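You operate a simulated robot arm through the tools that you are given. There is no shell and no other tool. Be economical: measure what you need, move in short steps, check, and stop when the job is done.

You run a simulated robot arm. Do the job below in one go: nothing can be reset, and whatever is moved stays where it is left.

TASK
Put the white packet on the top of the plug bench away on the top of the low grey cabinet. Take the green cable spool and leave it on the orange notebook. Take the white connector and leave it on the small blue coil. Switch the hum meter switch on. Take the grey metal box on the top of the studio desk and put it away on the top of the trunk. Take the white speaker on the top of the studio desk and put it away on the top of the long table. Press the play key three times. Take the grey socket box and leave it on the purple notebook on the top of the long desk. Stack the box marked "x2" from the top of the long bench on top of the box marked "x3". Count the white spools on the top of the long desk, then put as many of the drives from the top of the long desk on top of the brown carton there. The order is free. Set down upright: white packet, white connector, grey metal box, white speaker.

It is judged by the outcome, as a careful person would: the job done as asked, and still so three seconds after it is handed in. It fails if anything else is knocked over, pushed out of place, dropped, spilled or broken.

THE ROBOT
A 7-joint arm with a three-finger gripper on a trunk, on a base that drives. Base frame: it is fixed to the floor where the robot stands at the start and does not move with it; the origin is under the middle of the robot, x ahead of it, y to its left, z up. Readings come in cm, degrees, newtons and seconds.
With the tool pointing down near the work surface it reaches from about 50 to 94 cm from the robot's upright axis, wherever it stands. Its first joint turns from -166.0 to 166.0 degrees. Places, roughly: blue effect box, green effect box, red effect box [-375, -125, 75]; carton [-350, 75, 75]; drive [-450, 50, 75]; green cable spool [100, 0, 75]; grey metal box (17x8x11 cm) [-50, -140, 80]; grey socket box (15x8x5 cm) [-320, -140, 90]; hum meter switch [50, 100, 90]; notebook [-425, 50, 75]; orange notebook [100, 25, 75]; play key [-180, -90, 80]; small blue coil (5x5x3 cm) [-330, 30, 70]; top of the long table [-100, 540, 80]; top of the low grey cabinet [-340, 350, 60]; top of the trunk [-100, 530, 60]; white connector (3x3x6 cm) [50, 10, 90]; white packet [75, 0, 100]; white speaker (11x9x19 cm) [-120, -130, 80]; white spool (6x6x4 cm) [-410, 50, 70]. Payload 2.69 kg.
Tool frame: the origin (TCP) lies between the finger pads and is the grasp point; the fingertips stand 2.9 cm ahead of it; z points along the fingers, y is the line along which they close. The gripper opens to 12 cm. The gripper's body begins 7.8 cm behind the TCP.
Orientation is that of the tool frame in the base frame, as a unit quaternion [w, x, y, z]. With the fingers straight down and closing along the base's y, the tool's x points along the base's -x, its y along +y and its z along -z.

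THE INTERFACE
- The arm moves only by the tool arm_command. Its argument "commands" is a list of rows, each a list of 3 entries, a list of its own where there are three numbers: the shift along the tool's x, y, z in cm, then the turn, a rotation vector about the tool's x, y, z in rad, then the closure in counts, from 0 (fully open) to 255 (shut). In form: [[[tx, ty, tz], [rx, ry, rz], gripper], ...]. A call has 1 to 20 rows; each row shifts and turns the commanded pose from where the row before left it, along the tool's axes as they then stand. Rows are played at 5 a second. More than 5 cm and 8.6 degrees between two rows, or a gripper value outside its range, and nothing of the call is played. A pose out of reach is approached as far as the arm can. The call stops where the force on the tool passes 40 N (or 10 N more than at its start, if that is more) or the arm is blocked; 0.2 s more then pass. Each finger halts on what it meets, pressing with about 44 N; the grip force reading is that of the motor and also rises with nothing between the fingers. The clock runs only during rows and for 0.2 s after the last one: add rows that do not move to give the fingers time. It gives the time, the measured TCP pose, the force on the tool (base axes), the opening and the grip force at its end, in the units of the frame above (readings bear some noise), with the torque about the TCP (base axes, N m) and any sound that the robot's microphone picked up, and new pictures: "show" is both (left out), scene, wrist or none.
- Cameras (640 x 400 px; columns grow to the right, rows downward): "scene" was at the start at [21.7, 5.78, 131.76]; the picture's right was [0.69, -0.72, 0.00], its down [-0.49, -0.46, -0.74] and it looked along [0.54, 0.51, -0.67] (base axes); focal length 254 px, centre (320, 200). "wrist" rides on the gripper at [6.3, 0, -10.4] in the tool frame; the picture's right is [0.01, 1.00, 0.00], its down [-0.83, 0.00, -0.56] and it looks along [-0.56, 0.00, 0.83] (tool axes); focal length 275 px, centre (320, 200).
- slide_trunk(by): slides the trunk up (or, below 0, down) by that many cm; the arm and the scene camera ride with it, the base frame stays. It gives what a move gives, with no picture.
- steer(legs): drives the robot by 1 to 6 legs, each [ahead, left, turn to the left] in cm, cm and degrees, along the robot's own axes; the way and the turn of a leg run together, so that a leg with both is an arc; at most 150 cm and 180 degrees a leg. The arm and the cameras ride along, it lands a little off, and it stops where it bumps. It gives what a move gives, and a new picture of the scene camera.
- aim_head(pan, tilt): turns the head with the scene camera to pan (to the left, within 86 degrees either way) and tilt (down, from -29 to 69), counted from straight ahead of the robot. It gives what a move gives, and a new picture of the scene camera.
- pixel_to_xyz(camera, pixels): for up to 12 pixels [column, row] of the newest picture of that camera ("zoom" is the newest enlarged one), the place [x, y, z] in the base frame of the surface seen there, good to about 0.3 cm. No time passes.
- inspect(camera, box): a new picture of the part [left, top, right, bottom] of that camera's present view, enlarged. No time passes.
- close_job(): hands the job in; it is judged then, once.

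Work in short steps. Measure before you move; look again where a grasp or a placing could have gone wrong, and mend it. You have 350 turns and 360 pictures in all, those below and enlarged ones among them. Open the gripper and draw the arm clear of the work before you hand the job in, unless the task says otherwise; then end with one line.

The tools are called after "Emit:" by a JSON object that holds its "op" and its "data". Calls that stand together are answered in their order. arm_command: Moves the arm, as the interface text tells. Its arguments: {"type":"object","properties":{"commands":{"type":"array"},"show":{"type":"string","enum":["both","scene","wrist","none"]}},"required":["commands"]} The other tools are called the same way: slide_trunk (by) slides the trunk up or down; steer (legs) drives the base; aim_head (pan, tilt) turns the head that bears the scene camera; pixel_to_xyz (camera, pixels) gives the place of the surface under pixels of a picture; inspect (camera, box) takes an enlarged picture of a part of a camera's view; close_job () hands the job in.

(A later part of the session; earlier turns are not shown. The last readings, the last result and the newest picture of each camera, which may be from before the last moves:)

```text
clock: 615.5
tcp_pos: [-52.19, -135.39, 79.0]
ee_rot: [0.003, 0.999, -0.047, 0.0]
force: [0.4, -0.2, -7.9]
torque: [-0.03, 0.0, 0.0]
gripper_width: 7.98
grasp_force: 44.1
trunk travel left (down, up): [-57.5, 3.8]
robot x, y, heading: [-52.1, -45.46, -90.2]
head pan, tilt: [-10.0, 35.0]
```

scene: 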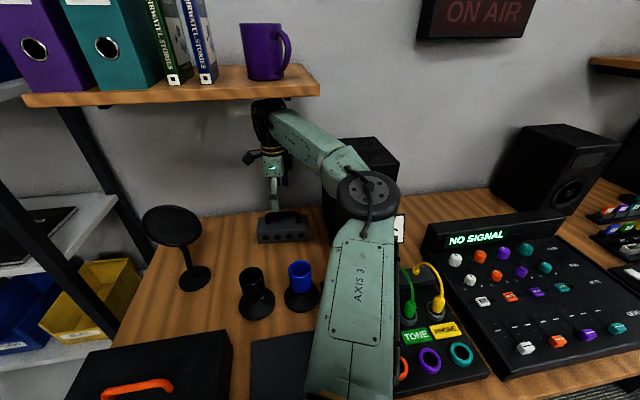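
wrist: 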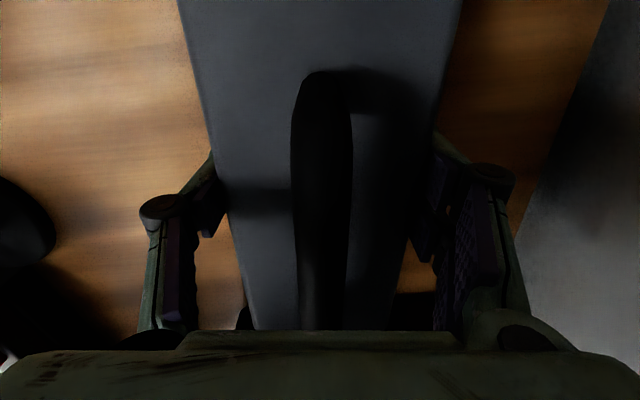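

Held (8 N). I lift to z 91 (cleared before at this height) and pull it out over the cups.

Emit:
{"op": "arm_command", "data": {"commands": [[[0, 0, -2], [0, 0, 0], 255], [[0, 0, -2.5], [0, 0, 0], 255], [[0, 0, -2.5], [0, 0, 0], 255], [[0, 0, -2.5], [0, 0, 0], 255], [[0, 0, -2.4], [0, 0, 0], 255], [[-0.1, -1.5, 0], [0, 0, 0], 255], [[-0.27, -2.85, 0], [0, 0, 0], 255], [[-0.27, -2.85, 0], [0, 0, 0], 255], [[-0.27, -2.85, 0], [0, 0, 0], 255], [[-0.27, -2.85, 0], [0, 0, 0], 255], [[-0.27, -2.85, 0], [0, 0, 0], 255], [[-0.27, -2.85, 0], [0, 0, 0], 255], [[-0.27, -2.85, 0], [0, 0, 0], 255], [[-0.27, -2.85, 0], [0, 0, 0], 255], [[-0.27, -2.85, 0], [0, 0, 0], 255], [[-0.27, -2.85, 0], [0, 0, 0], 255], [[-0.27, -2.85, 0], [0, 0, 0], 255], [[-0.27, -2.85, 0], [0, 0, 0], 255], [[-0.27, -2.85, 0], [0, 0, 0], 255], [[0, 0, 0], [0, 0, 0], 255]]}}

```text
clock: 619.7
tcp_pos: [-52.2, -96.58, 90.63]
ee_rot: [0.003, 0.999, -0.047, 0.001]
force: [0.0, 0.1, -6.7]
torque: [0.0, -0.06, 0.01]
gripper_width: 7.96
grasp_force: 43.7
trunk travel left (down, up): [-57.5, 3.8]
robot x, y, heading: [-52.32, -45.06, -89.7]
head pan, tilt: [-10.0, 35.0]
```

scene: 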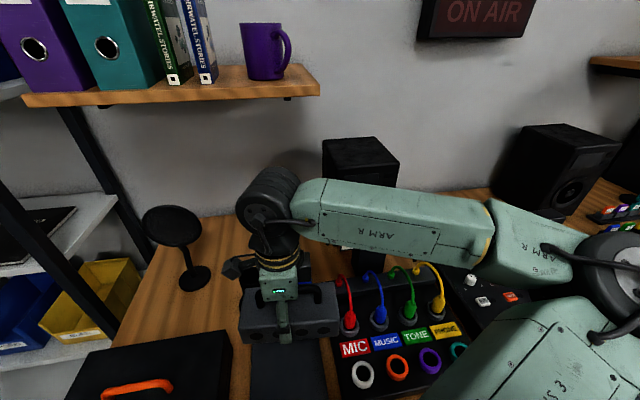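
wrist: 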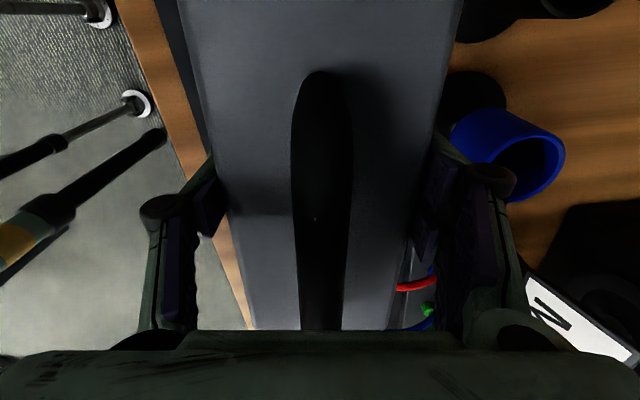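

Held and clear of the shelf. For the re-grip I consider the free dark mat at the desk front; I measure its surroundings.

Emit:
{"op": "pixel_to_xyz", "data": {"camera": "scene", "pixels": [[270, 385], [310, 390], [262, 370], [318, 350], [230, 360], [235, 335], [335, 360], [325, 310], [240, 395], [300, 360]]}}

Emit:
{"op": "inspect", "data": {"camera": "scene", "box": [180, 280, 400, 400]}}

```text
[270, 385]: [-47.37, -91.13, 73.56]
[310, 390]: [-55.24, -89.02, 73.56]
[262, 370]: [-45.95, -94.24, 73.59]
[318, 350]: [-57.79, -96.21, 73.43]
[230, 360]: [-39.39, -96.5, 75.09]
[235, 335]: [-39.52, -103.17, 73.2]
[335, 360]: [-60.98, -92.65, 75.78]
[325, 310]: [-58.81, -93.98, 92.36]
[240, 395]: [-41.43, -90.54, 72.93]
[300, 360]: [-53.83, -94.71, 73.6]
```

```text
2.91 times, centred on (290, 340) of scene
```

zoom: 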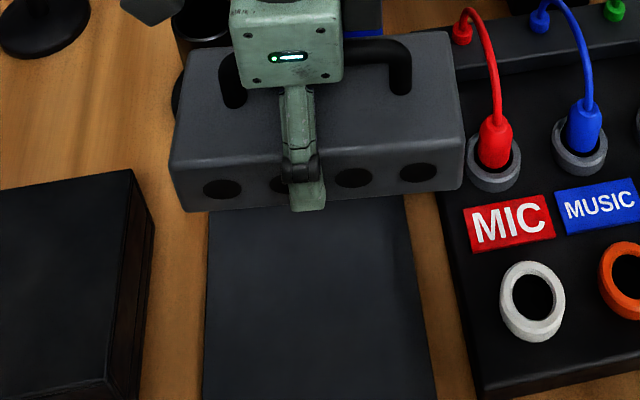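

The mat (z 73.55, x −45…−58) has room between toolbox and MIC unit. I back up 22 cm and rotate the box so its long side points to the robot.

Emit:
{"op": "steer", "data": {"legs": [[-22, 0, 0]]}}

Emit:
{"op": "arm_command", "data": {"commands": [[[0, 0, 0], [0, 0, -0.1388], 255], [[0, 0, 0], [0, 0, -0.1388], 255], [[0, 0, 0], [0, 0, -0.1388], 255], [[0, 0, 0], [0, 0, -0.1388], 255], [[0, 0, 0], [0, 0, -0.1388], 255], [[0, 0, 0], [0, 0, -0.1388], 255], [[0, 0, 0], [0, 0, -0.1388], 255], [[0, 0, 0], [0, 0, -0.1388], 255], [[0, 0, 0], [0, 0, -0.1388], 255], [[0, 0, 0], [0, 0, -0.1388], 255], [[0, 0, 0], [0, 0, -0.1388], 255], [[0, 0, 0], [0, 0, -0.1388], 255], [[0, 0, 0], [0, 0, 0], 255]], "show": "none"}}

```text
clock: 621.4
tcp_pos: [-52.2, -74.54, 90.75]
ee_rot: [0.004, 0.999, -0.047, 0.0]
force: [-0.2, 0.2, -5.9]
torque: [-0.01, -0.05, 0.01]
gripper_width: 7.95
grasp_force: 43.7
trunk travel left (down, up): [-57.5, 3.8]
robot x, y, heading: [-51.53, -23.3, -90.3]
head pan, tilt: [-10.0, 35.0]
```

scene: 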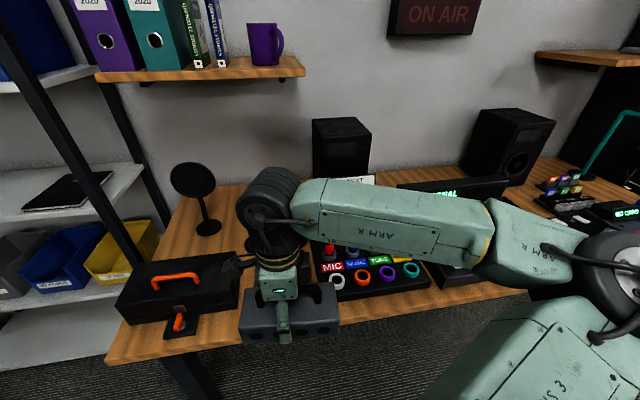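

```text
clock: 624.2
tcp_pos: [-52.21, -74.42, 90.67]
ee_rot: [0.002, 0.707, 0.708, -0.001]
force: [-0.4, 0.2, -6.7]
torque: [0.07, -0.01, 0.0]
gripper_width: 7.97
grasp_force: 44.1
trunk travel left (down, up): [-57.5, 3.8]
robot x, y, heading: [-52.13, -23.3, -90.2]
head pan, tilt: [-10.0, 35.0]
```

Emit:
{"op": "arm_command", "data": {"commands": [[[-1.5, 0.2, 0], [0, 0, 0], 255], [[-2.75, 0.2, 0], [0, 0, 0], 255], [[-2.75, 0.2, 0], [0, 0, 0], 255], [[-2.75, 0, 0], [0, 0, 0], 255], [[-2.75, 0, 0], [0, 0, 0], 255], [[-2.75, 0, 0], [0, 0, 0], 255], [[-2.75, 0, 0], [0, 0, 0], 255], [[0, 0, 3], [0, 0, 0], 255], [[0, 0, 3], [0, 0, 0], 255], [[0, 0, 3], [0, 0, 0], 255], [[0, 0, 2], [0, 0, 0], 255], [[0, 0, 1], [0, 0, 0], 255], [[0, 0, 0], [0, 0, 0], 255]]}}

```text
clock: 627.0
tcp_pos: [-51.67, -92.63, 78.78]
ee_rot: [0.003, 0.707, 0.708, 0.0]
force: [-0.2, 0.0, -7.8]
torque: [0.05, -0.03, 0.0]
gripper_width: 7.96
grasp_force: 44.0
trunk travel left (down, up): [-57.5, 3.8]
robot x, y, heading: [-52.32, -23.37, -90.1]
head pan, tilt: [-10.0, 35.0]
```

scene: 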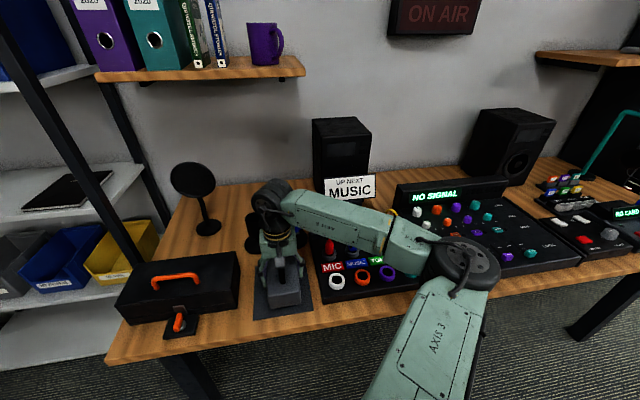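
wrist: 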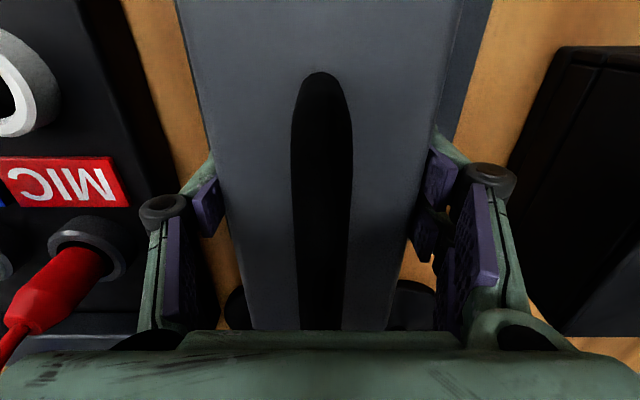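

Good fit between the neighbours. I lower to contact.

Emit:
{"op": "arm_command", "data": {"commands": [[[0, 0, 0.6], [0, 0, 0], 255], [[0, 0, 0.3], [0, 0, 0], 255], [[0, 0, 0.2], [0, 0, 0], 255], [[0, 0, 0.15], [0, 0, 0], 255], [[0, 0, 0], [0, 0, 0], 255]], "show": "none"}}

Emit:
{"op": "arm_command", "data": {"commands": [[[0, 0, 0.1], [0, 0, 0], 255], [[0, 0, 0.1], [0, 0, 0], 255], [[0, 0, 0], [0, 0, 0], 255]], "show": "none"}}

```text
clock: 628.2
tcp_pos: [-51.62, -92.62, 77.49]
ee_rot: [0.002, 0.707, 0.707, -0.003]
force: [-0.3, -0.1, -6.8]
torque: [0.02, -0.01, 0.02]
gripper_width: 7.98
grasp_force: 44.2
trunk travel left (down, up): [-57.5, 3.8]
robot x, y, heading: [-51.84, -23.21, -90.1]
head pan, tilt: [-10.0, 35.0]
```

```text
clock: 629.0
tcp_pos: [-51.58, -92.6, 77.42]
ee_rot: [0.003, 0.707, 0.707, -0.002]
force: [0.4, -0.8, 8.3]
torque: [1.17, -0.41, 0.0]
gripper_width: 7.99
grasp_force: 44.6
trunk travel left (down, up): [-57.5, 3.8]
robot x, y, heading: [-51.94, -23.51, -90.2]
head pan, tilt: [-10.0, 35.0]
```

Set down. I open, rise 14 cm, and pitch the tool 60° toward the robot.

Emit:
{"op": "arm_command", "data": {"commands": [[[0, 0, 0], [0, 0, 0], 120], [[0, 0, 0], [0, 0, 0], 30], [[0, 0, 0], [0, 0, 0], 30], [[0, 0, 0], [0, 0, 0], 30], [[0, 0, -3], [0, 0, 0], 30], [[0, 0, -4], [0, 0, 0], 30], [[0, 0, -4], [0, 0, 0], 30], [[0, 0, -3], [0, 0, 0], 30], [[0, 0, 0], [0, -0.1309, 0], 30], [[0, 0, 0], [0, -0.1309, 0], 30], [[0, 0, 0], [0, -0.1309, 0], 30], [[0, 0, 0], [0, -0.1309, 0], 30], [[0, 0, 0], [0, -0.1309, 0], 30], [[0, 0, 0], [0, -0.1309, 0], 30], [[0, 0, 0], [0, -0.1309, 0], 30], [[0, 0, 0], [0, -0.1309, 0], 30], [[0, 0, 0], [0, 0, 0], 30]]}}

```text
clock: 632.6
tcp_pos: [-51.52, -93.55, 91.59]
ee_rot: [0.356, 0.611, 0.611, -0.355]
force: [-0.3, -0.1, 0.1]
torque: [-0.01, 0.01, 0.03]
gripper_width: 10.59
grasp_force: 0.0
out of reach, approached as far as the arm can: row 16
trunk travel left (down, up): [-57.5, 3.8]
robot x, y, heading: [-52.11, -23.28, -90.1]
head pan, tilt: [-10.0, 35.0]
```

scene: 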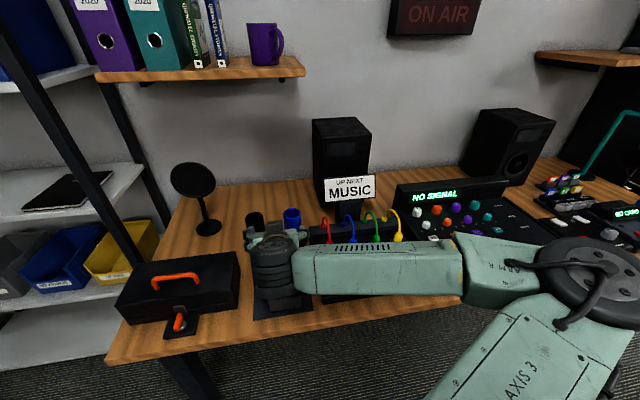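
wrist: 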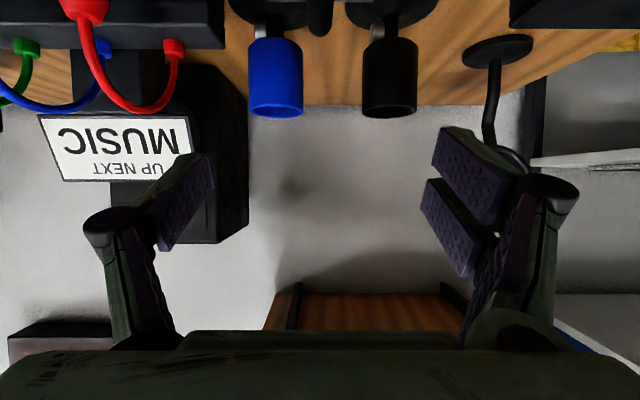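

Pitch reached, but near the inner reach limit; I back the base 16 cm and then bring the fingers to the box's near end.

Emit:
{"op": "steer", "data": {"legs": [[-16, 0, 0]]}}

Emit:
{"op": "arm_command", "data": {"commands": [[[1.5, 0, 1.8], [0, 0, 0], 30], [[1.5, 0, 1.8], [0, 0, 0], 30], [[1.5, 0, 1.8], [0, 0, 0], 30], [[1.4, 0, 1.7], [0, 0, 0], 30], [[0, 0, 0], [0, 0, 0], 30]]}}

```text
clock: 634.0
tcp_pos: [-51.33, -77.67, 91.6]
ee_rot: [0.355, 0.611, 0.612, -0.355]
force: [-0.2, -0.3, 0.4]
torque: [0.03, 0.01, -0.03]
gripper_width: 10.59
grasp_force: 0.1
trunk travel left (down, up): [-57.5, 3.8]
robot x, y, heading: [-51.96, -7.66, -90.1]
head pan, tilt: [-10.0, 35.0]
```

scene: 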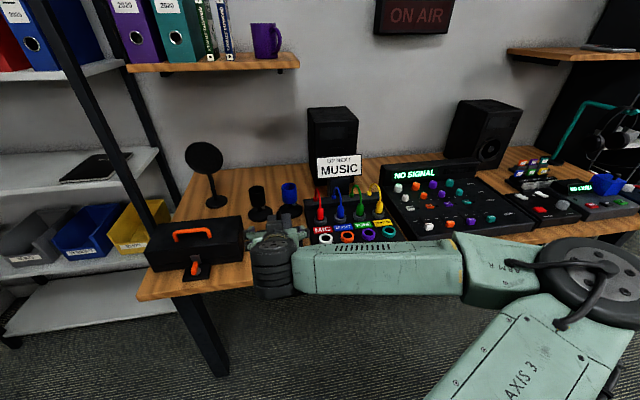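

```text
clock: 635.2
tcp_pos: [-51.25, -81.03, 82.84]
ee_rot: [0.355, 0.611, 0.612, -0.354]
force: [0.0, 1.0, 0.7]
torque: [0.01, -0.01, 0.0]
gripper_width: 10.56
grasp_force: 0.1
trunk travel left (down, up): [-57.5, 3.8]
robot x, y, heading: [-51.97, -7.97, -90.0]
head pan, tilt: [-10.0, 35.0]
```

scene: 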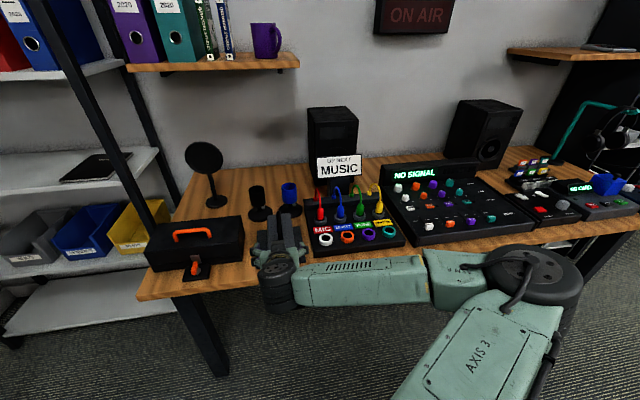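
wrist: 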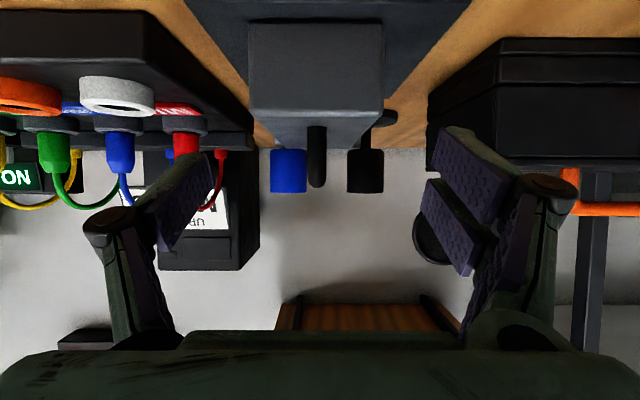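

Emit:
{"op": "pixel_to_xyz", "data": {"camera": "wrist", "pixels": [[252, 40], [382, 40], [252, 108], [382, 108], [317, 60], [317, 30], [317, 140], [265, 135], [375, 135], [317, 160], [250, 130], [430, 120]]}}

```text
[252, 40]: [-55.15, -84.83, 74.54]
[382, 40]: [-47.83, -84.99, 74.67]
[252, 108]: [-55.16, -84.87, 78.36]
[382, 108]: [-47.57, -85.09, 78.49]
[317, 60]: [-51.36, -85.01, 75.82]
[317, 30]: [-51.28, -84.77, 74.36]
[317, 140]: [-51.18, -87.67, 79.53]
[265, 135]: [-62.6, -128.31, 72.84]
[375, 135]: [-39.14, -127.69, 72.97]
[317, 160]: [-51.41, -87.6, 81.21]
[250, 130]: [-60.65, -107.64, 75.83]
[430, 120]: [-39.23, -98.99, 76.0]
```

Box near end at y −84.95, centred at x −51.35. I slide in along the tool axis 11.6 cm and grip.

Emit:
{"op": "arm_command", "data": {"commands": [[[0.05, -0.1, 3], [0, 0, 0], 30], [[0.05, 0, 3], [0, 0, 0], 30], [[0.05, 0, 3], [0, 0, 0], 30], [[0, 0, 2.6], [0, 0, 0], 30], [[0, 0, 0], [0, 0, 0], 30]]}}

```text
clock: 636.4
tcp_pos: [-51.26, -90.94, 76.93]
ee_rot: [0.356, 0.611, 0.612, -0.355]
force: [0.0, 0.2, 0.3]
torque: [0.0, -0.04, -0.01]
gripper_width: 10.6
grasp_force: 0.1
trunk travel left (down, up): [-57.5, 3.8]
robot x, y, heading: [-51.55, -7.56, -90.1]
head pan, tilt: [-10.0, 35.0]
```

scene: 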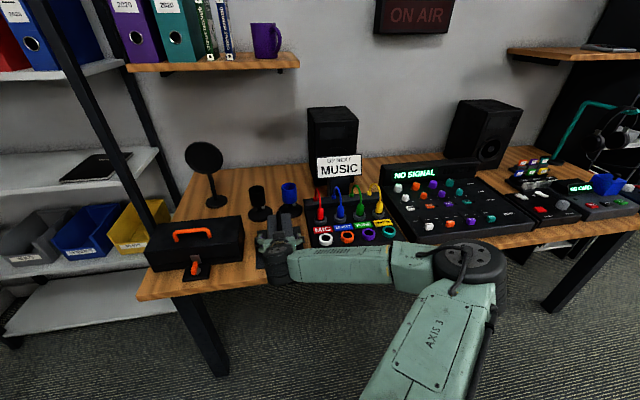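
wrist: 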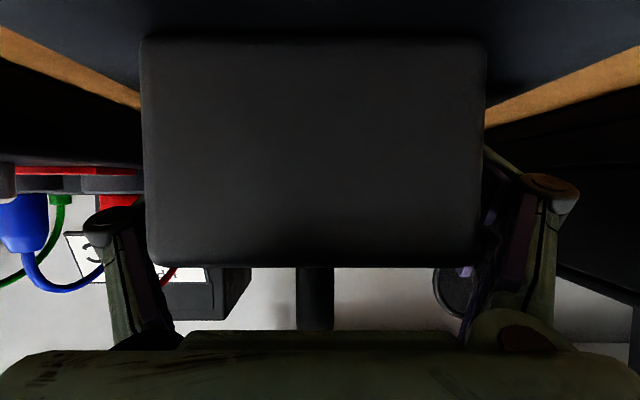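

Straddling the box. I close and lift slowly, checking for sag.

Emit:
{"op": "arm_command", "data": {"commands": [[[0, 0, 0], [0, 0, 0], 120], [[0, 0, 0], [0, 0, 0], 255], [[0, 0, 0], [0, 0, 0], 255], [[0, 0, 0], [0, 0, 0], 255], [[0, 0, 0], [0, 0, 0], 255], [[0, 0, 0], [0, 0, 0], 255], [[-0.26, 0, -0.15], [0, 0, 0], 255], [[-0.43, 0, -0.25], [0, 0, 0], 255], [[-0.87, 0, -0.5], [0, 0, 0], 255], [[-0.87, 0, -0.5], [0, 0, 0], 255], [[0, 0, 0], [0, 0, 0], 255]]}}

```text
clock: 638.8
tcp_pos: [-51.48, -91.1, 79.56]
ee_rot: [0.355, 0.612, 0.612, -0.354]
force: [-0.4, 0.3, -6.3]
torque: [0.21, 0.0, 0.02]
gripper_width: 8.36
grasp_force: 43.9
trunk travel left (down, up): [-57.5, 3.8]
robot x, y, heading: [-51.7, -7.6, -89.9]
head pan, tilt: [-10.0, 35.0]
```

scene: 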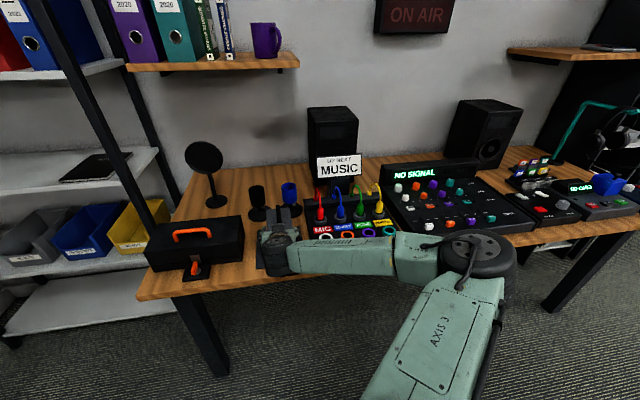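
wrist: 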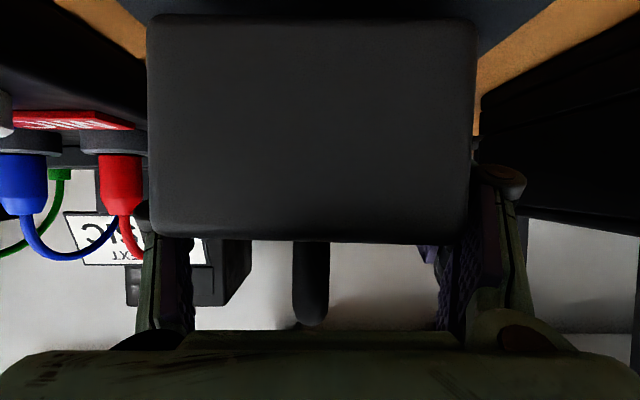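

The grip width is 8.36 and the box appears to have shifted in the hand; I look closely.

Emit:
{"op": "inspect", "data": {"camera": "scene", "box": [220, 180, 340, 300]}}

Emit:
{"op": "pixel_to_xyz", "data": {"camera": "wrist", "pixels": [[170, 40], [450, 40], [170, 220], [450, 220], [310, 120], [310, 280], [310, 320]]}}

```text
3.33 times, centred on (280, 240) of scene
```

zoom: 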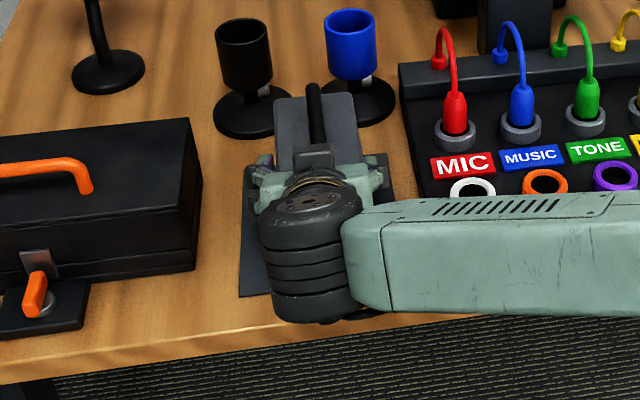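

```text
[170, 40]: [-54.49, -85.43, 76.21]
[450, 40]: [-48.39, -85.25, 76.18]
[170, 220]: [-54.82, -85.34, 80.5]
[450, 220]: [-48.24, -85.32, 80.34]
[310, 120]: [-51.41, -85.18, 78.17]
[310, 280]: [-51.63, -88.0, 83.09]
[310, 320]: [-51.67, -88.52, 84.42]
```

The face is vertical but it slipped slightly. I wait a second and re-measure for any creep.

Emit:
{"op": "arm_command", "data": {"commands": [[[0, 0, 0], [0, 0, 0], 255], [[0, 0, 0], [0, 0, 0], 255], [[0, 0, 0], [0, 0, 0], 255], [[0, 0, 0], [0, 0, 0], 255], [[0, 0, 0], [0, 0, 0], 255], [[-0.43, 0, -0.25], [0, 0, 0], 255], [[-0.43, 0, -0.25], [0, 0, 0], 255], [[0, 0, 0], [0, 0, 0], 255]], "show": "wrist"}}

Emit:
{"op": "pixel_to_xyz", "data": {"camera": "wrist", "pixels": [[170, 40], [450, 40], [170, 220], [450, 220], [310, 120], [310, 280], [310, 320]]}}

```text
clock: 640.6
tcp_pos: [-51.39, -91.0, 80.71]
ee_rot: [0.356, 0.611, 0.612, -0.355]
force: [0.0, -0.6, -6.2]
torque: [0.19, -0.03, -0.03]
gripper_width: 8.34
grasp_force: 43.8
trunk travel left (down, up): [-57.5, 3.8]
robot x, y, heading: [-52.22, -7.54, -90.0]
head pan, tilt: [-10.0, 35.0]
```

wrist: 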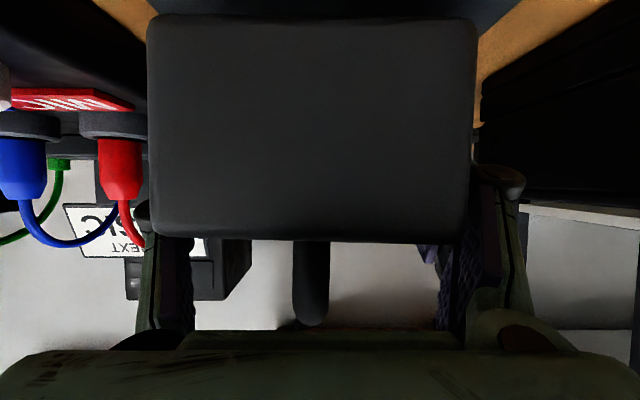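

```text
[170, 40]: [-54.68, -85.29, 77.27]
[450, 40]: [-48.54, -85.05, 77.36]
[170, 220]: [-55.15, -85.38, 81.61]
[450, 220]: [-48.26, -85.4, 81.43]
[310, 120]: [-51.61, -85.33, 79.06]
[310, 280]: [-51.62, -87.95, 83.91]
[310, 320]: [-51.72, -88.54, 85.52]
```

Stable now (moves exactly with the hand). I raise it and draw it in a bit for driving.

Emit:
{"op": "arm_command", "data": {"commands": [[[-1.3, 0, -0.75], [0, 0, 0], 255], [[-1.3, 0, -0.75], [0, 0, 0], 255], [[-1.3, 0, -0.75], [0, 0, 0], 255], [[-1.3, 0, -0.75], [0, 0, 0], 255], [[-1.1, 0, -1.8], [0, 0, 0], 255], [[-1.1, 0, -1.8], [0, 0, 0], 255], [[-1.1, 0, -1.8], [0, 0, 0], 255], [[-1.1, 0, -1.8], [0, 0, 0], 255], [[-1.1, 0, -1.8], [0, 0, 0], 255], [[0, 0, 0], [0, 0, 0], 255]]}}

```text
clock: 642.8
tcp_pos: [-51.4, -85.92, 96.1]
ee_rot: [0.356, 0.612, 0.611, -0.355]
force: [0.5, 0.3, -6.4]
torque: [0.22, -0.02, -0.03]
gripper_width: 8.34
grasp_force: 44.0
trunk travel left (down, up): [-57.5, 3.8]
robot x, y, heading: [-51.79, -7.27, -90.2]
head pan, tilt: [-10.0, 35.0]
```

scene: 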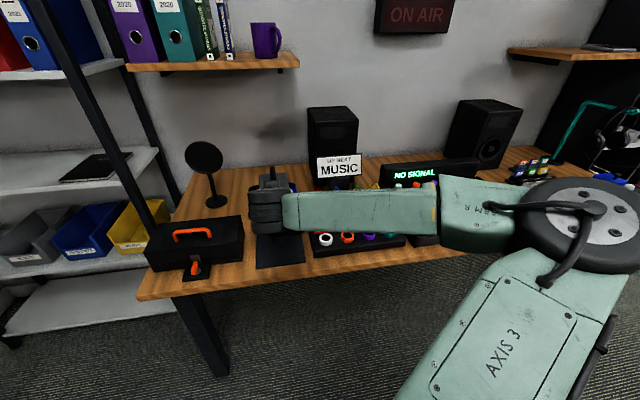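
wrist: 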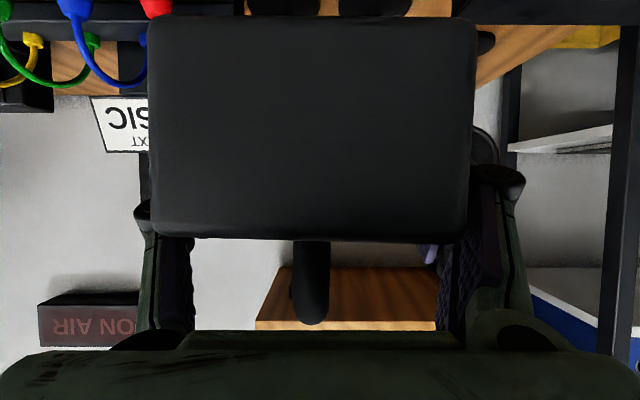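

Emit:
{"op": "pixel_to_xyz", "data": {"camera": "scene", "pixels": [[92, 120], [60, 40], [135, 200], [150, 160], [20, 300], [130, 110], [60, 350], [20, 160]]}}

Emit:
{"op": "aim_head", "data": {"pan": 50, "tilt": 30}}

```text
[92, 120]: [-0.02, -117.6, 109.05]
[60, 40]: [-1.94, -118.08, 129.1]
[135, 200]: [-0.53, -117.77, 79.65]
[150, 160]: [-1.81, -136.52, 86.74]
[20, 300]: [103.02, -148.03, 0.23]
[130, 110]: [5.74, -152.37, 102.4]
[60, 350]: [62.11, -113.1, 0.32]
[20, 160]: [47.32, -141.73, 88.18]
```

```text
clock: 644.1
tcp_pos: [-51.47, -85.82, 95.98]
ee_rot: [0.356, 0.611, 0.612, -0.355]
force: [0.2, -0.3, -7.1]
torque: [0.2, 0.0, -0.03]
gripper_width: 8.3
grasp_force: 44.4
trunk travel left (down, up): [-57.5, 3.8]
robot x, y, heading: [-51.74, -7.57, -90.4]
head pan, tilt: [50.0, 30.0]
```

scene: 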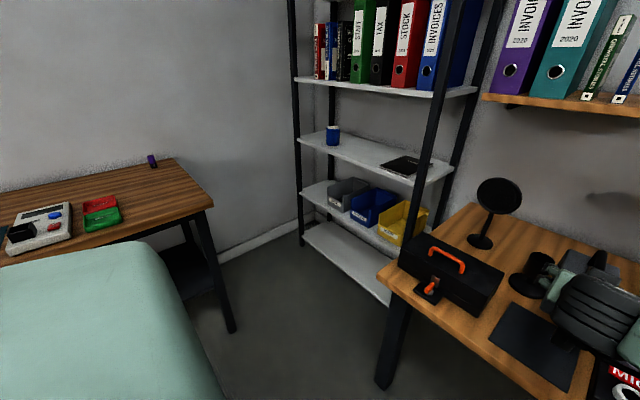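

Space is clear for a left turn. I shift 8 cm east, turn 180°, shift further east and drive up the aisle.

Emit:
{"op": "steer", "data": {"legs": [[0, 8, 0], [0, 0, 180]]}}

Emit:
{"op": "aim_head", "data": {"pan": 10, "tilt": 25}}

```text
clock: 652.9
tcp_pos: [-43.51, 70.89, 96.02]
ee_rot: [0.357, -0.607, 0.616, 0.353]
force: [0.0, 0.4, -7.5]
torque: [-0.2, 0.0, -0.01]
gripper_width: 8.17
grasp_force: 43.9
trunk travel left (down, up): [-57.5, 3.8]
robot x, y, heading: [-44.09, -7.7, 89.2]
head pan, tilt: [50.0, 30.0]
```

scene: 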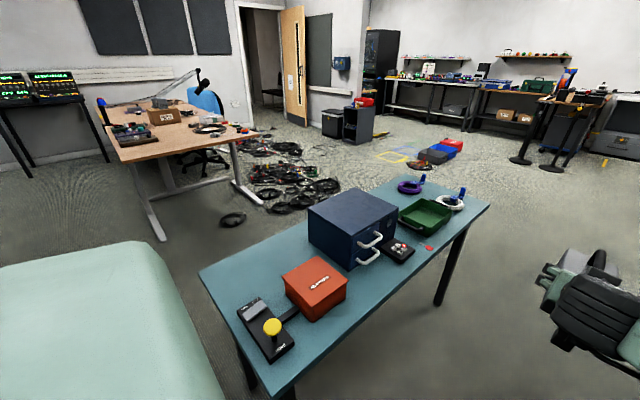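

```text
clock: 654.0
tcp_pos: [-43.5, 70.76, 95.97]
ee_rot: [0.357, -0.607, 0.615, 0.353]
force: [-1.0, 0.4, -6.4]
torque: [-0.18, 0.02, -0.04]
gripper_width: 8.18
grasp_force: 43.8
trunk travel left (down, up): [-57.5, 3.8]
robot x, y, heading: [-43.99, -7.5, 89.2]
head pan, tilt: [10.0, 25.0]
```

scene: 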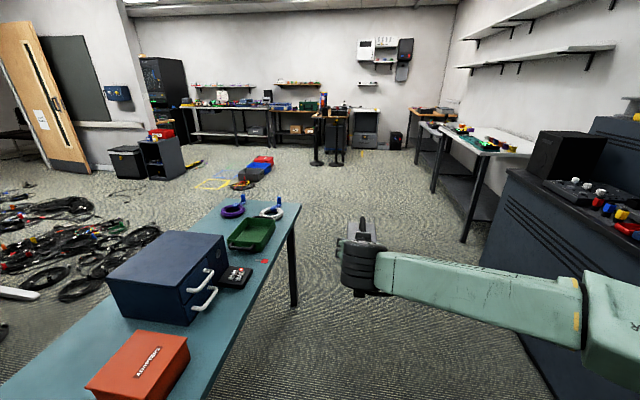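

Emit:
{"op": "pixel_to_xyz", "data": {"camera": "scene", "pixels": [[620, 320], [560, 300], [635, 345], [450, 275], [530, 180], [512, 150]]}}

Emit:
{"op": "inspect", "data": {"camera": "wrist", "box": [0, 0, 640, 400]}}

```text
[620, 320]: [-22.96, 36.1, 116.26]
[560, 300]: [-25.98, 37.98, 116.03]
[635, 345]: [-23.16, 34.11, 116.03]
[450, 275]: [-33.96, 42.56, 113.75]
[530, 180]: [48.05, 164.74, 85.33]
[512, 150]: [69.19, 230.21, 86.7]
```

```text
1.00 times, centred on (320, 200) of wrist (not enlarged: the box is as wide or as high as the picture)
```

zoom: 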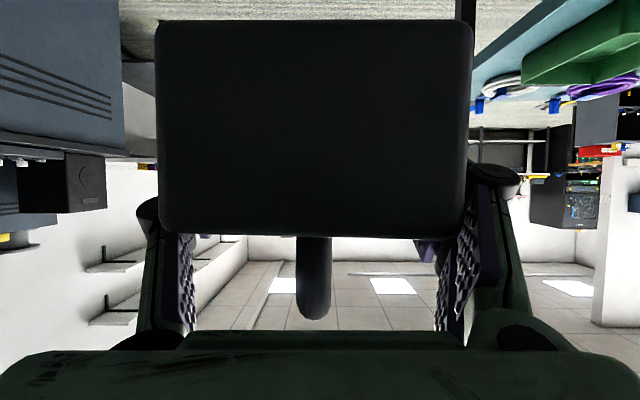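

Emit:
{"op": "pixel_to_xyz", "data": {"camera": "zoom", "pixels": [[175, 40], [455, 40], [175, 215], [455, 215], [315, 120], [315, 300]]}}

```text
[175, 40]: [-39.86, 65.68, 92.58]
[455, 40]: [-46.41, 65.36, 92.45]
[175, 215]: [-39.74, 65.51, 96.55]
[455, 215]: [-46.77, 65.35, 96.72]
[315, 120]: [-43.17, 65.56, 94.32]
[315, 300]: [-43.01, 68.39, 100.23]
```

The box is firm. I drive up the aisle in stages, keeping clear of tables and the mic boom.

Emit:
{"op": "steer", "data": {"legs": [[135, -20, 0], [130, -10, 0], [125, -12, 0]]}}

Emit:
{"op": "aim_head", "data": {"pan": 15, "tilt": 30}}

Emit:
{"op": "inspect", "data": {"camera": "wrist", "box": [0, 0, 640, 400]}}

```text
clock: 673.0
tcp_pos: [6.84, 461.78, 96.07]
ee_rot: [0.358, -0.606, 0.616, 0.354]
force: [0.0, 0.0, -6.8]
torque: [-0.24, -0.02, -0.03]
gripper_width: 8.11
grasp_force: 43.4
trunk travel left (down, up): [-57.5, 3.8]
robot x, y, heading: [5.73, 383.54, 88.8]
head pan, tilt: [10.0, 25.0]
```

scene: 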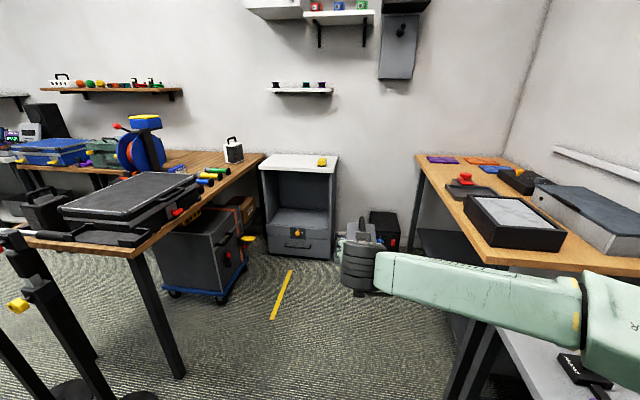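

```text
clock: 673.6
tcp_pos: [6.79, 461.86, 96.12]
ee_rot: [0.357, -0.606, 0.617, 0.352]
force: [0.7, -1.5, -6.5]
torque: [-0.23, 0.0, 0.01]
gripper_width: 8.11
grasp_force: 43.9
trunk travel left (down, up): [-57.5, 3.8]
robot x, y, heading: [5.84, 383.27, 88.9]
head pan, tilt: [15.0, 30.0]
```

scene: 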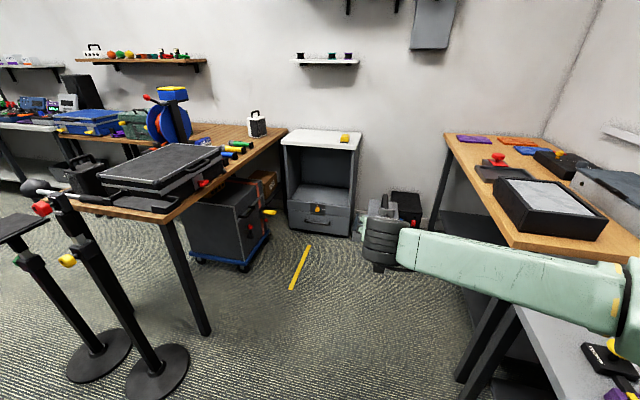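

```text
1.00 times, centred on (320, 200) of wrist (not enlarged: the box is as wide or as high as the picture)
```

zoom: 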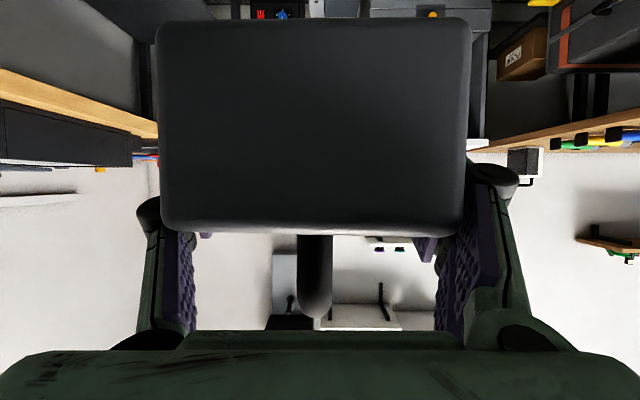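

Emit:
{"op": "pixel_to_xyz", "data": {"camera": "scene", "pixels": [[450, 138], [512, 243], [480, 190], [470, 375], [520, 310], [300, 265], [268, 212], [235, 225], [190, 215], [283, 130], [200, 200], [180, 225]]}}

```text
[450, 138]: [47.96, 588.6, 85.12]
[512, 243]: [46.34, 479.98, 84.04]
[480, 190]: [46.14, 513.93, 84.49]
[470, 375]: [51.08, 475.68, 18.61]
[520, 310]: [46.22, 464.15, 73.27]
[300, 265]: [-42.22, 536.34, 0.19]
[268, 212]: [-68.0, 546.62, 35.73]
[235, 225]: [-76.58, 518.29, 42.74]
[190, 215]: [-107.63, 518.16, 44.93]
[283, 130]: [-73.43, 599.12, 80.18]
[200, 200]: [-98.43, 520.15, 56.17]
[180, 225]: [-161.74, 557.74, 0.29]
```

Box still firm. The wood table on the right (x≥46) limits room, so I'll enter the trunk bay diagonally from (8, 475). First I retract the arm 6 cm.

Emit:
{"op": "arm_command", "data": {"commands": [[[0.4, 0, -0.7], [0, 0, 0], 255], [[0.75, 0, -1.3], [0, 0, 0], 255], [[0.75, 0, -1.3], [0, 0, 0], 255], [[0.75, 0, -1.3], [0, 0, 0], 255], [[0.35, 0, -0.6], [0, 0, 0], 255], [[0, 0, 0], [0, 0, 0], 255]], "show": "none"}}

Emit:
{"op": "steer", "data": {"legs": [[92, 0, 0], [0, 0, 59]]}}

Emit:
{"op": "aim_head", "data": {"pan": 12, "tilt": 38}}

```text
clock: 675.0
tcp_pos: [6.76, 455.83, 96.04]
ee_rot: [0.357, -0.607, 0.616, 0.353]
force: [-0.9, -0.7, -6.5]
torque: [-0.22, 0.01, -0.02]
gripper_width: 8.11
grasp_force: 44.4
trunk travel left (down, up): [-57.5, 3.8]
robot x, y, heading: [6.08, 383.3, 89.0]
head pan, tilt: [15.0, 30.0]
```

```text
clock: 682.5
tcp_pos: [-54.84, 513.2, 96.09]
ee_rot: [-0.135, 0.833, -0.234, -0.482]
force: [0.5, -0.1, -6.8]
torque: [-0.08, -0.19, 0.04]
gripper_width: 8.11
grasp_force: 44.2
trunk travel left (down, up): [-57.5, 3.8]
robot x, y, heading: [7.1, 475.69, 148.6]
head pan, tilt: [15.0, 30.0]
```

scene: 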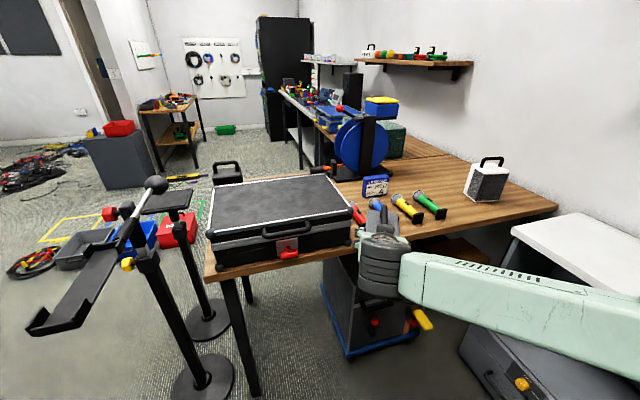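

```text
clock: 683.2
tcp_pos: [-54.69, 513.17, 95.94]
ee_rot: [-0.136, 0.833, -0.235, -0.483]
force: [0.2, 0.1, -7.3]
torque: [-0.09, -0.21, -0.02]
gripper_width: 8.09
grasp_force: 43.5
trunk travel left (down, up): [-57.5, 3.8]
robot x, y, heading: [7.1, 475.78, 148.4]
head pan, tilt: [12.0, 38.0]
```

scene: 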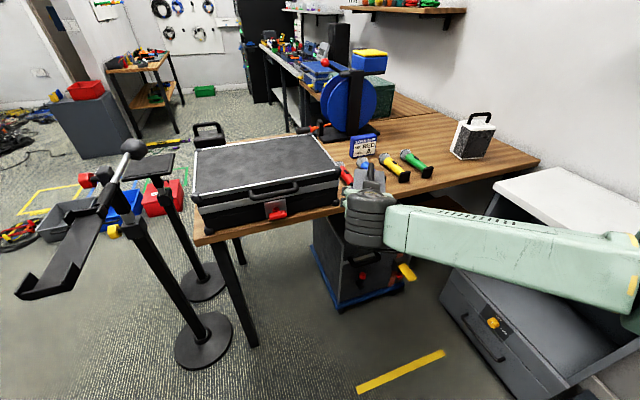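

Emit:
{"op": "inspect", "data": {"camera": "scene", "box": [190, 170, 430, 320]}}

```text
2.67 times, centred on (310, 245) of scene
```

zoom: 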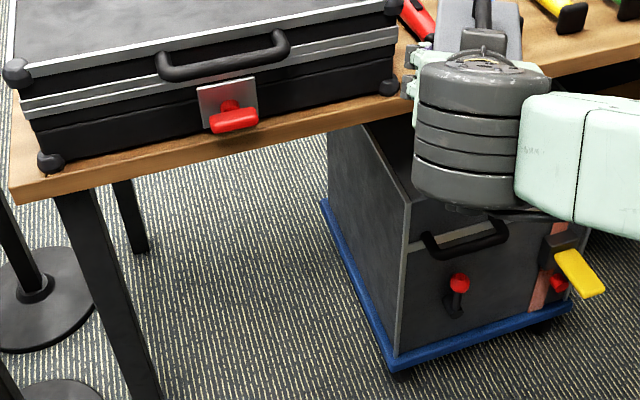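

Emit:
{"op": "pixel_to_xyz", "data": {"camera": "zoom", "pixels": [[300, 122], [300, 130], [300, 136], [250, 148], [250, 155], [330, 118], [380, 150], [405, 200], [600, 75], [150, 172], [150, 180], [585, 75]]}}

```text
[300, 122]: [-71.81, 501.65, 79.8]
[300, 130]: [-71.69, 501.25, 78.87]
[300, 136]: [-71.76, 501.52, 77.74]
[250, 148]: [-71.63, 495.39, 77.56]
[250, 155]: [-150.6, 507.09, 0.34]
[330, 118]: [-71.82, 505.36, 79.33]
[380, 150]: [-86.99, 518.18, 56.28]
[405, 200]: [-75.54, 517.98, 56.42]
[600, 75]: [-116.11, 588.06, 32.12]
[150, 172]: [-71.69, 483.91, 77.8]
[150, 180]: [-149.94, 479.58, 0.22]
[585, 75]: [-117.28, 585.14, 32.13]
```

Underside ≈77.2, gap 21 cm. I lower the trunk 34.4 cm beside the table.

Emit:
{"op": "slide_trunk", "data": {"by": -34.4}}

Emit:
{"op": "aim_head", "data": {"pan": 8, "tilt": 30}}

Emit:
{"op": "inspect", "data": {"camera": "wrist", "box": [0, 0, 640, 400]}}

```text
clock: 686.6
tcp_pos: [-54.71, 513.21, 61.64]
ee_rot: [-0.136, 0.832, -0.235, -0.483]
force: [0.6, 0.2, -6.4]
torque: [-0.08, -0.18, 0.01]
gripper_width: 8.13
grasp_force: 44.1
trunk travel left (down, up): [-23.1, 38.2]
robot x, y, heading: [6.98, 475.6, 148.4]
head pan, tilt: [12.0, 38.0]
```

```text
clock: 687.3
tcp_pos: [-54.87, 513.17, 61.59]
ee_rot: [-0.135, 0.833, -0.235, -0.483]
force: [-0.2, -0.3, -6.8]
torque: [-0.11, -0.23, 0.03]
gripper_width: 8.11
grasp_force: 44.0
trunk travel left (down, up): [-23.1, 38.2]
robot x, y, heading: [7.24, 475.59, 148.3]
head pan, tilt: [8.0, 30.0]
```

scene: 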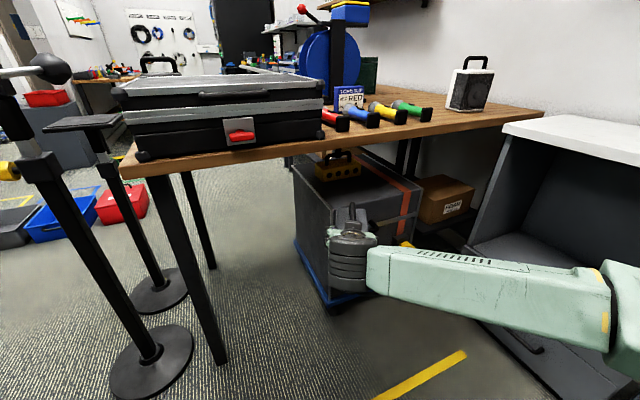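

```text
1.00 times, centred on (320, 200) of wrist (not enlarged: the box is as wide or as high as the picture)
```

zoom: 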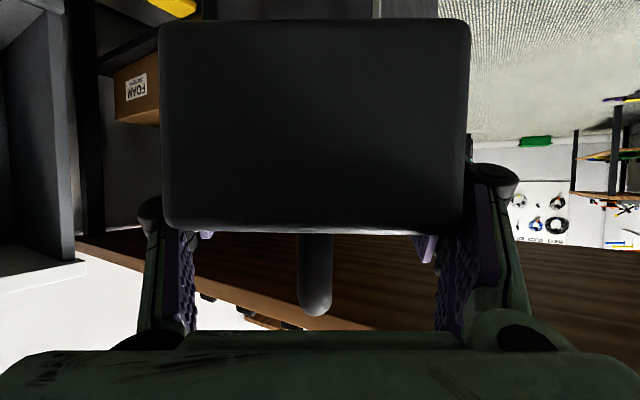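

A yellow box of the same kind already sits on the trunk. I measure it and the free area.

Emit:
{"op": "inspect", "data": {"camera": "scene", "box": [280, 140, 430, 260]}}

Emit:
{"op": "pixel_to_xyz", "data": {"camera": "scene", "pixels": [[318, 181], [360, 178], [318, 165], [359, 164], [338, 155], [345, 195], [300, 185], [380, 200], [400, 185], [340, 205], [395, 205], [310, 215]]}}

```text
3.33 times, centred on (355, 200) of scene
```

zoom: 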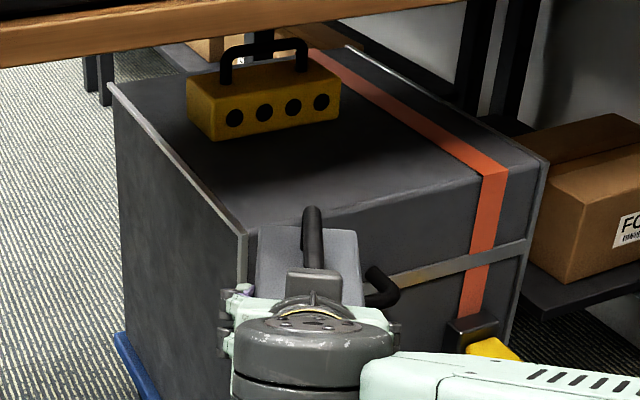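

```text
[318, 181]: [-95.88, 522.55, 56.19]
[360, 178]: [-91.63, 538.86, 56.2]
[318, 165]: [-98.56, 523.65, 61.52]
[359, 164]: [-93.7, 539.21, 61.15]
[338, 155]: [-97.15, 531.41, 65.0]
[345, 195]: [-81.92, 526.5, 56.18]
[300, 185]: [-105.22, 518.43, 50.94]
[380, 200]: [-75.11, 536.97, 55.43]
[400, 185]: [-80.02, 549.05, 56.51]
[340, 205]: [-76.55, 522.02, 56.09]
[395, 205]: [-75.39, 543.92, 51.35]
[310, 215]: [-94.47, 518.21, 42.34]
```

Free area in front of the yellow box is x −75…−93. I'll enter at heading 165° for good clearances: I reposition the base to (8, 500) and turn to 165°.

Emit:
{"op": "steer", "data": {"legs": [[12, -21.4, 0], [0, 0, 16.7]]}}

Emit:
{"op": "aim_head", "data": {"pan": 0, "tilt": 32}}

```text
clock: 690.6
tcp_pos: [-61.64, 518.58, 61.59]
ee_rot: [-0.065, 0.858, -0.112, -0.497]
force: [0.9, -0.3, -7.1]
torque: [-0.05, -0.19, -0.02]
gripper_width: 8.08
grasp_force: 44.0
trunk travel left (down, up): [-23.1, 38.2]
robot x, y, heading: [8.39, 500.18, 165.2]
head pan, tilt: [8.0, 30.0]
```

scene: 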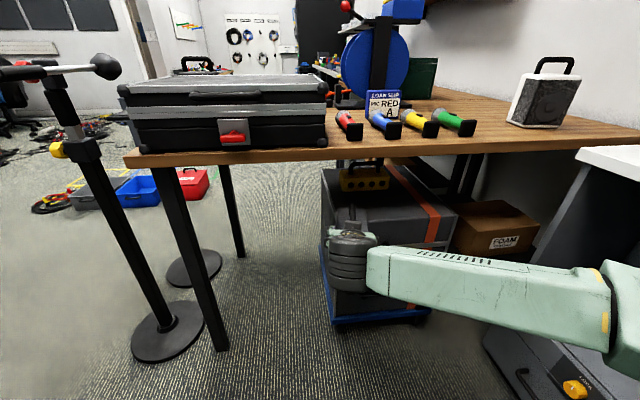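

```text
clock: 691.2
tcp_pos: [-61.72, 518.63, 61.52]
ee_rot: [-0.064, 0.858, -0.112, -0.497]
force: [-0.3, 0.3, -6.8]
torque: [-0.06, -0.22, 0.01]
gripper_width: 8.06
grasp_force: 43.9
trunk travel left (down, up): [-23.1, 38.2]
robot x, y, heading: [8.73, 500.39, 164.9]
head pan, tilt: [0.0, 32.0]
```

scene: 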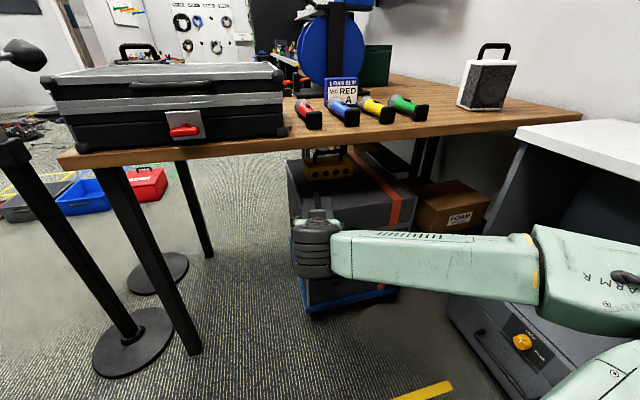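

Emit:
{"op": "inspect", "data": {"camera": "wrist", "box": [100, 0, 540, 260]}}

Emit:
{"op": "pixel_to_xyz", "data": {"camera": "zoom", "pixels": [[320, 40], [320, 60], [320, 330], [110, 60], [500, 60], [320, 30]]}}

Emit:
{"op": "inspect", "data": {"camera": "scene", "box": [270, 130, 400, 290]}}

```text
1.45 times, centred on (320, 130) of wrist
```

zoom: 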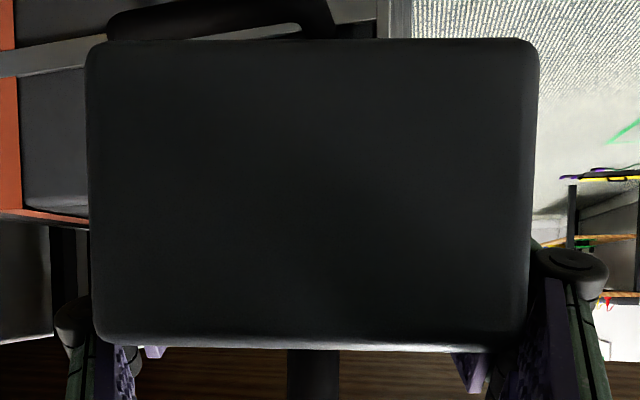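

```text
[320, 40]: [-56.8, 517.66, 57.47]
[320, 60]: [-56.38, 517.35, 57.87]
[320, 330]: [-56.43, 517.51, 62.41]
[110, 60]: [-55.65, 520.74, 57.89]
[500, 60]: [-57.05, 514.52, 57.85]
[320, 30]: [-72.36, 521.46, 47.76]
```

```text
2.50 times, centred on (335, 210) of scene
```

zoom: 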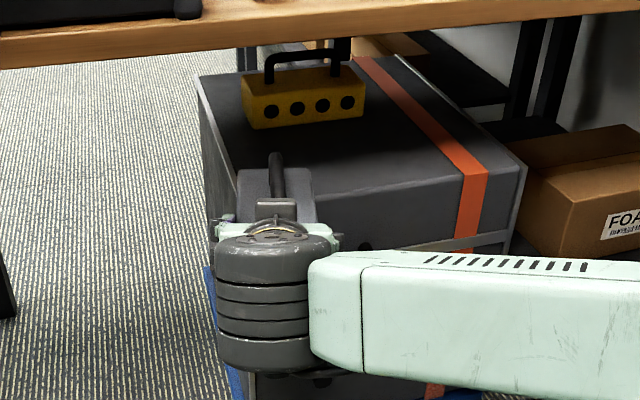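

Near-face bottom is at 57.4 (trunk 56.3). I raise 0.8 cm and drive in 16 cm.

Emit:
{"op": "arm_command", "data": {"commands": [[[-0.35, 0, -0.2], [0, 0, 0], 255], [[-0.35, 0, -0.2], [0, 0, 0], 255], [[0, 0, 0], [0, 0, 0], 255]], "show": "none"}}

Emit:
{"op": "steer", "data": {"legs": [[16, -0.8, 0]]}}

Emit:
{"op": "inspect", "data": {"camera": "wrist", "box": [0, 0, 640, 400]}}

```text
clock: 692.0
tcp_pos: [-61.82, 518.57, 62.4]
ee_rot: [-0.064, 0.858, -0.112, -0.498]
force: [-0.5, 0.2, -5.6]
torque: [-0.05, -0.22, -0.04]
gripper_width: 8.08
grasp_force: 44.4
trunk travel left (down, up): [-23.1, 38.2]
robot x, y, heading: [8.39, 500.53, 165.0]
head pan, tilt: [0.0, 32.0]
```

```text
clock: 693.5
tcp_pos: [-76.99, 523.44, 62.29]
ee_rot: [-0.064, 0.858, -0.111, -0.497]
force: [-0.7, 0.1, -6.7]
torque: [-0.07, -0.19, 0.01]
gripper_width: 8.09
grasp_force: 43.9
trunk travel left (down, up): [-23.1, 38.2]
robot x, y, heading: [-7.11, 505.86, 165.1]
head pan, tilt: [0.0, 32.0]
```

scene: 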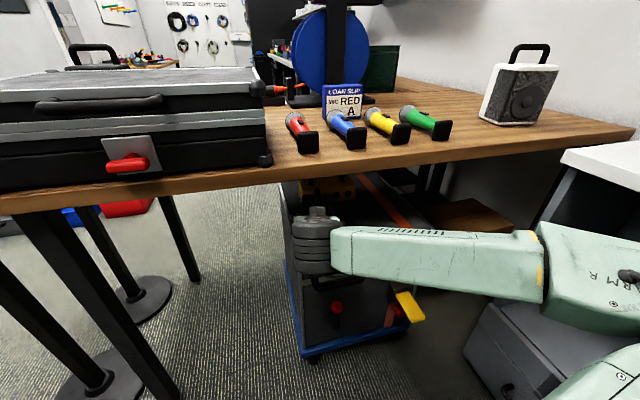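

```text
1.00 times, centred on (320, 200) of wrist (not enlarged: the box is as wide or as high as the picture)
```

zoom: 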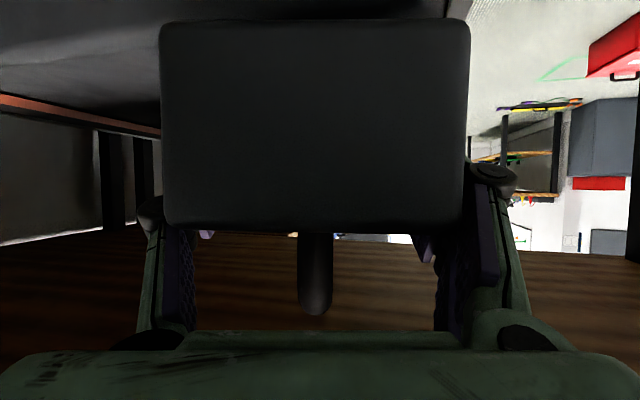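

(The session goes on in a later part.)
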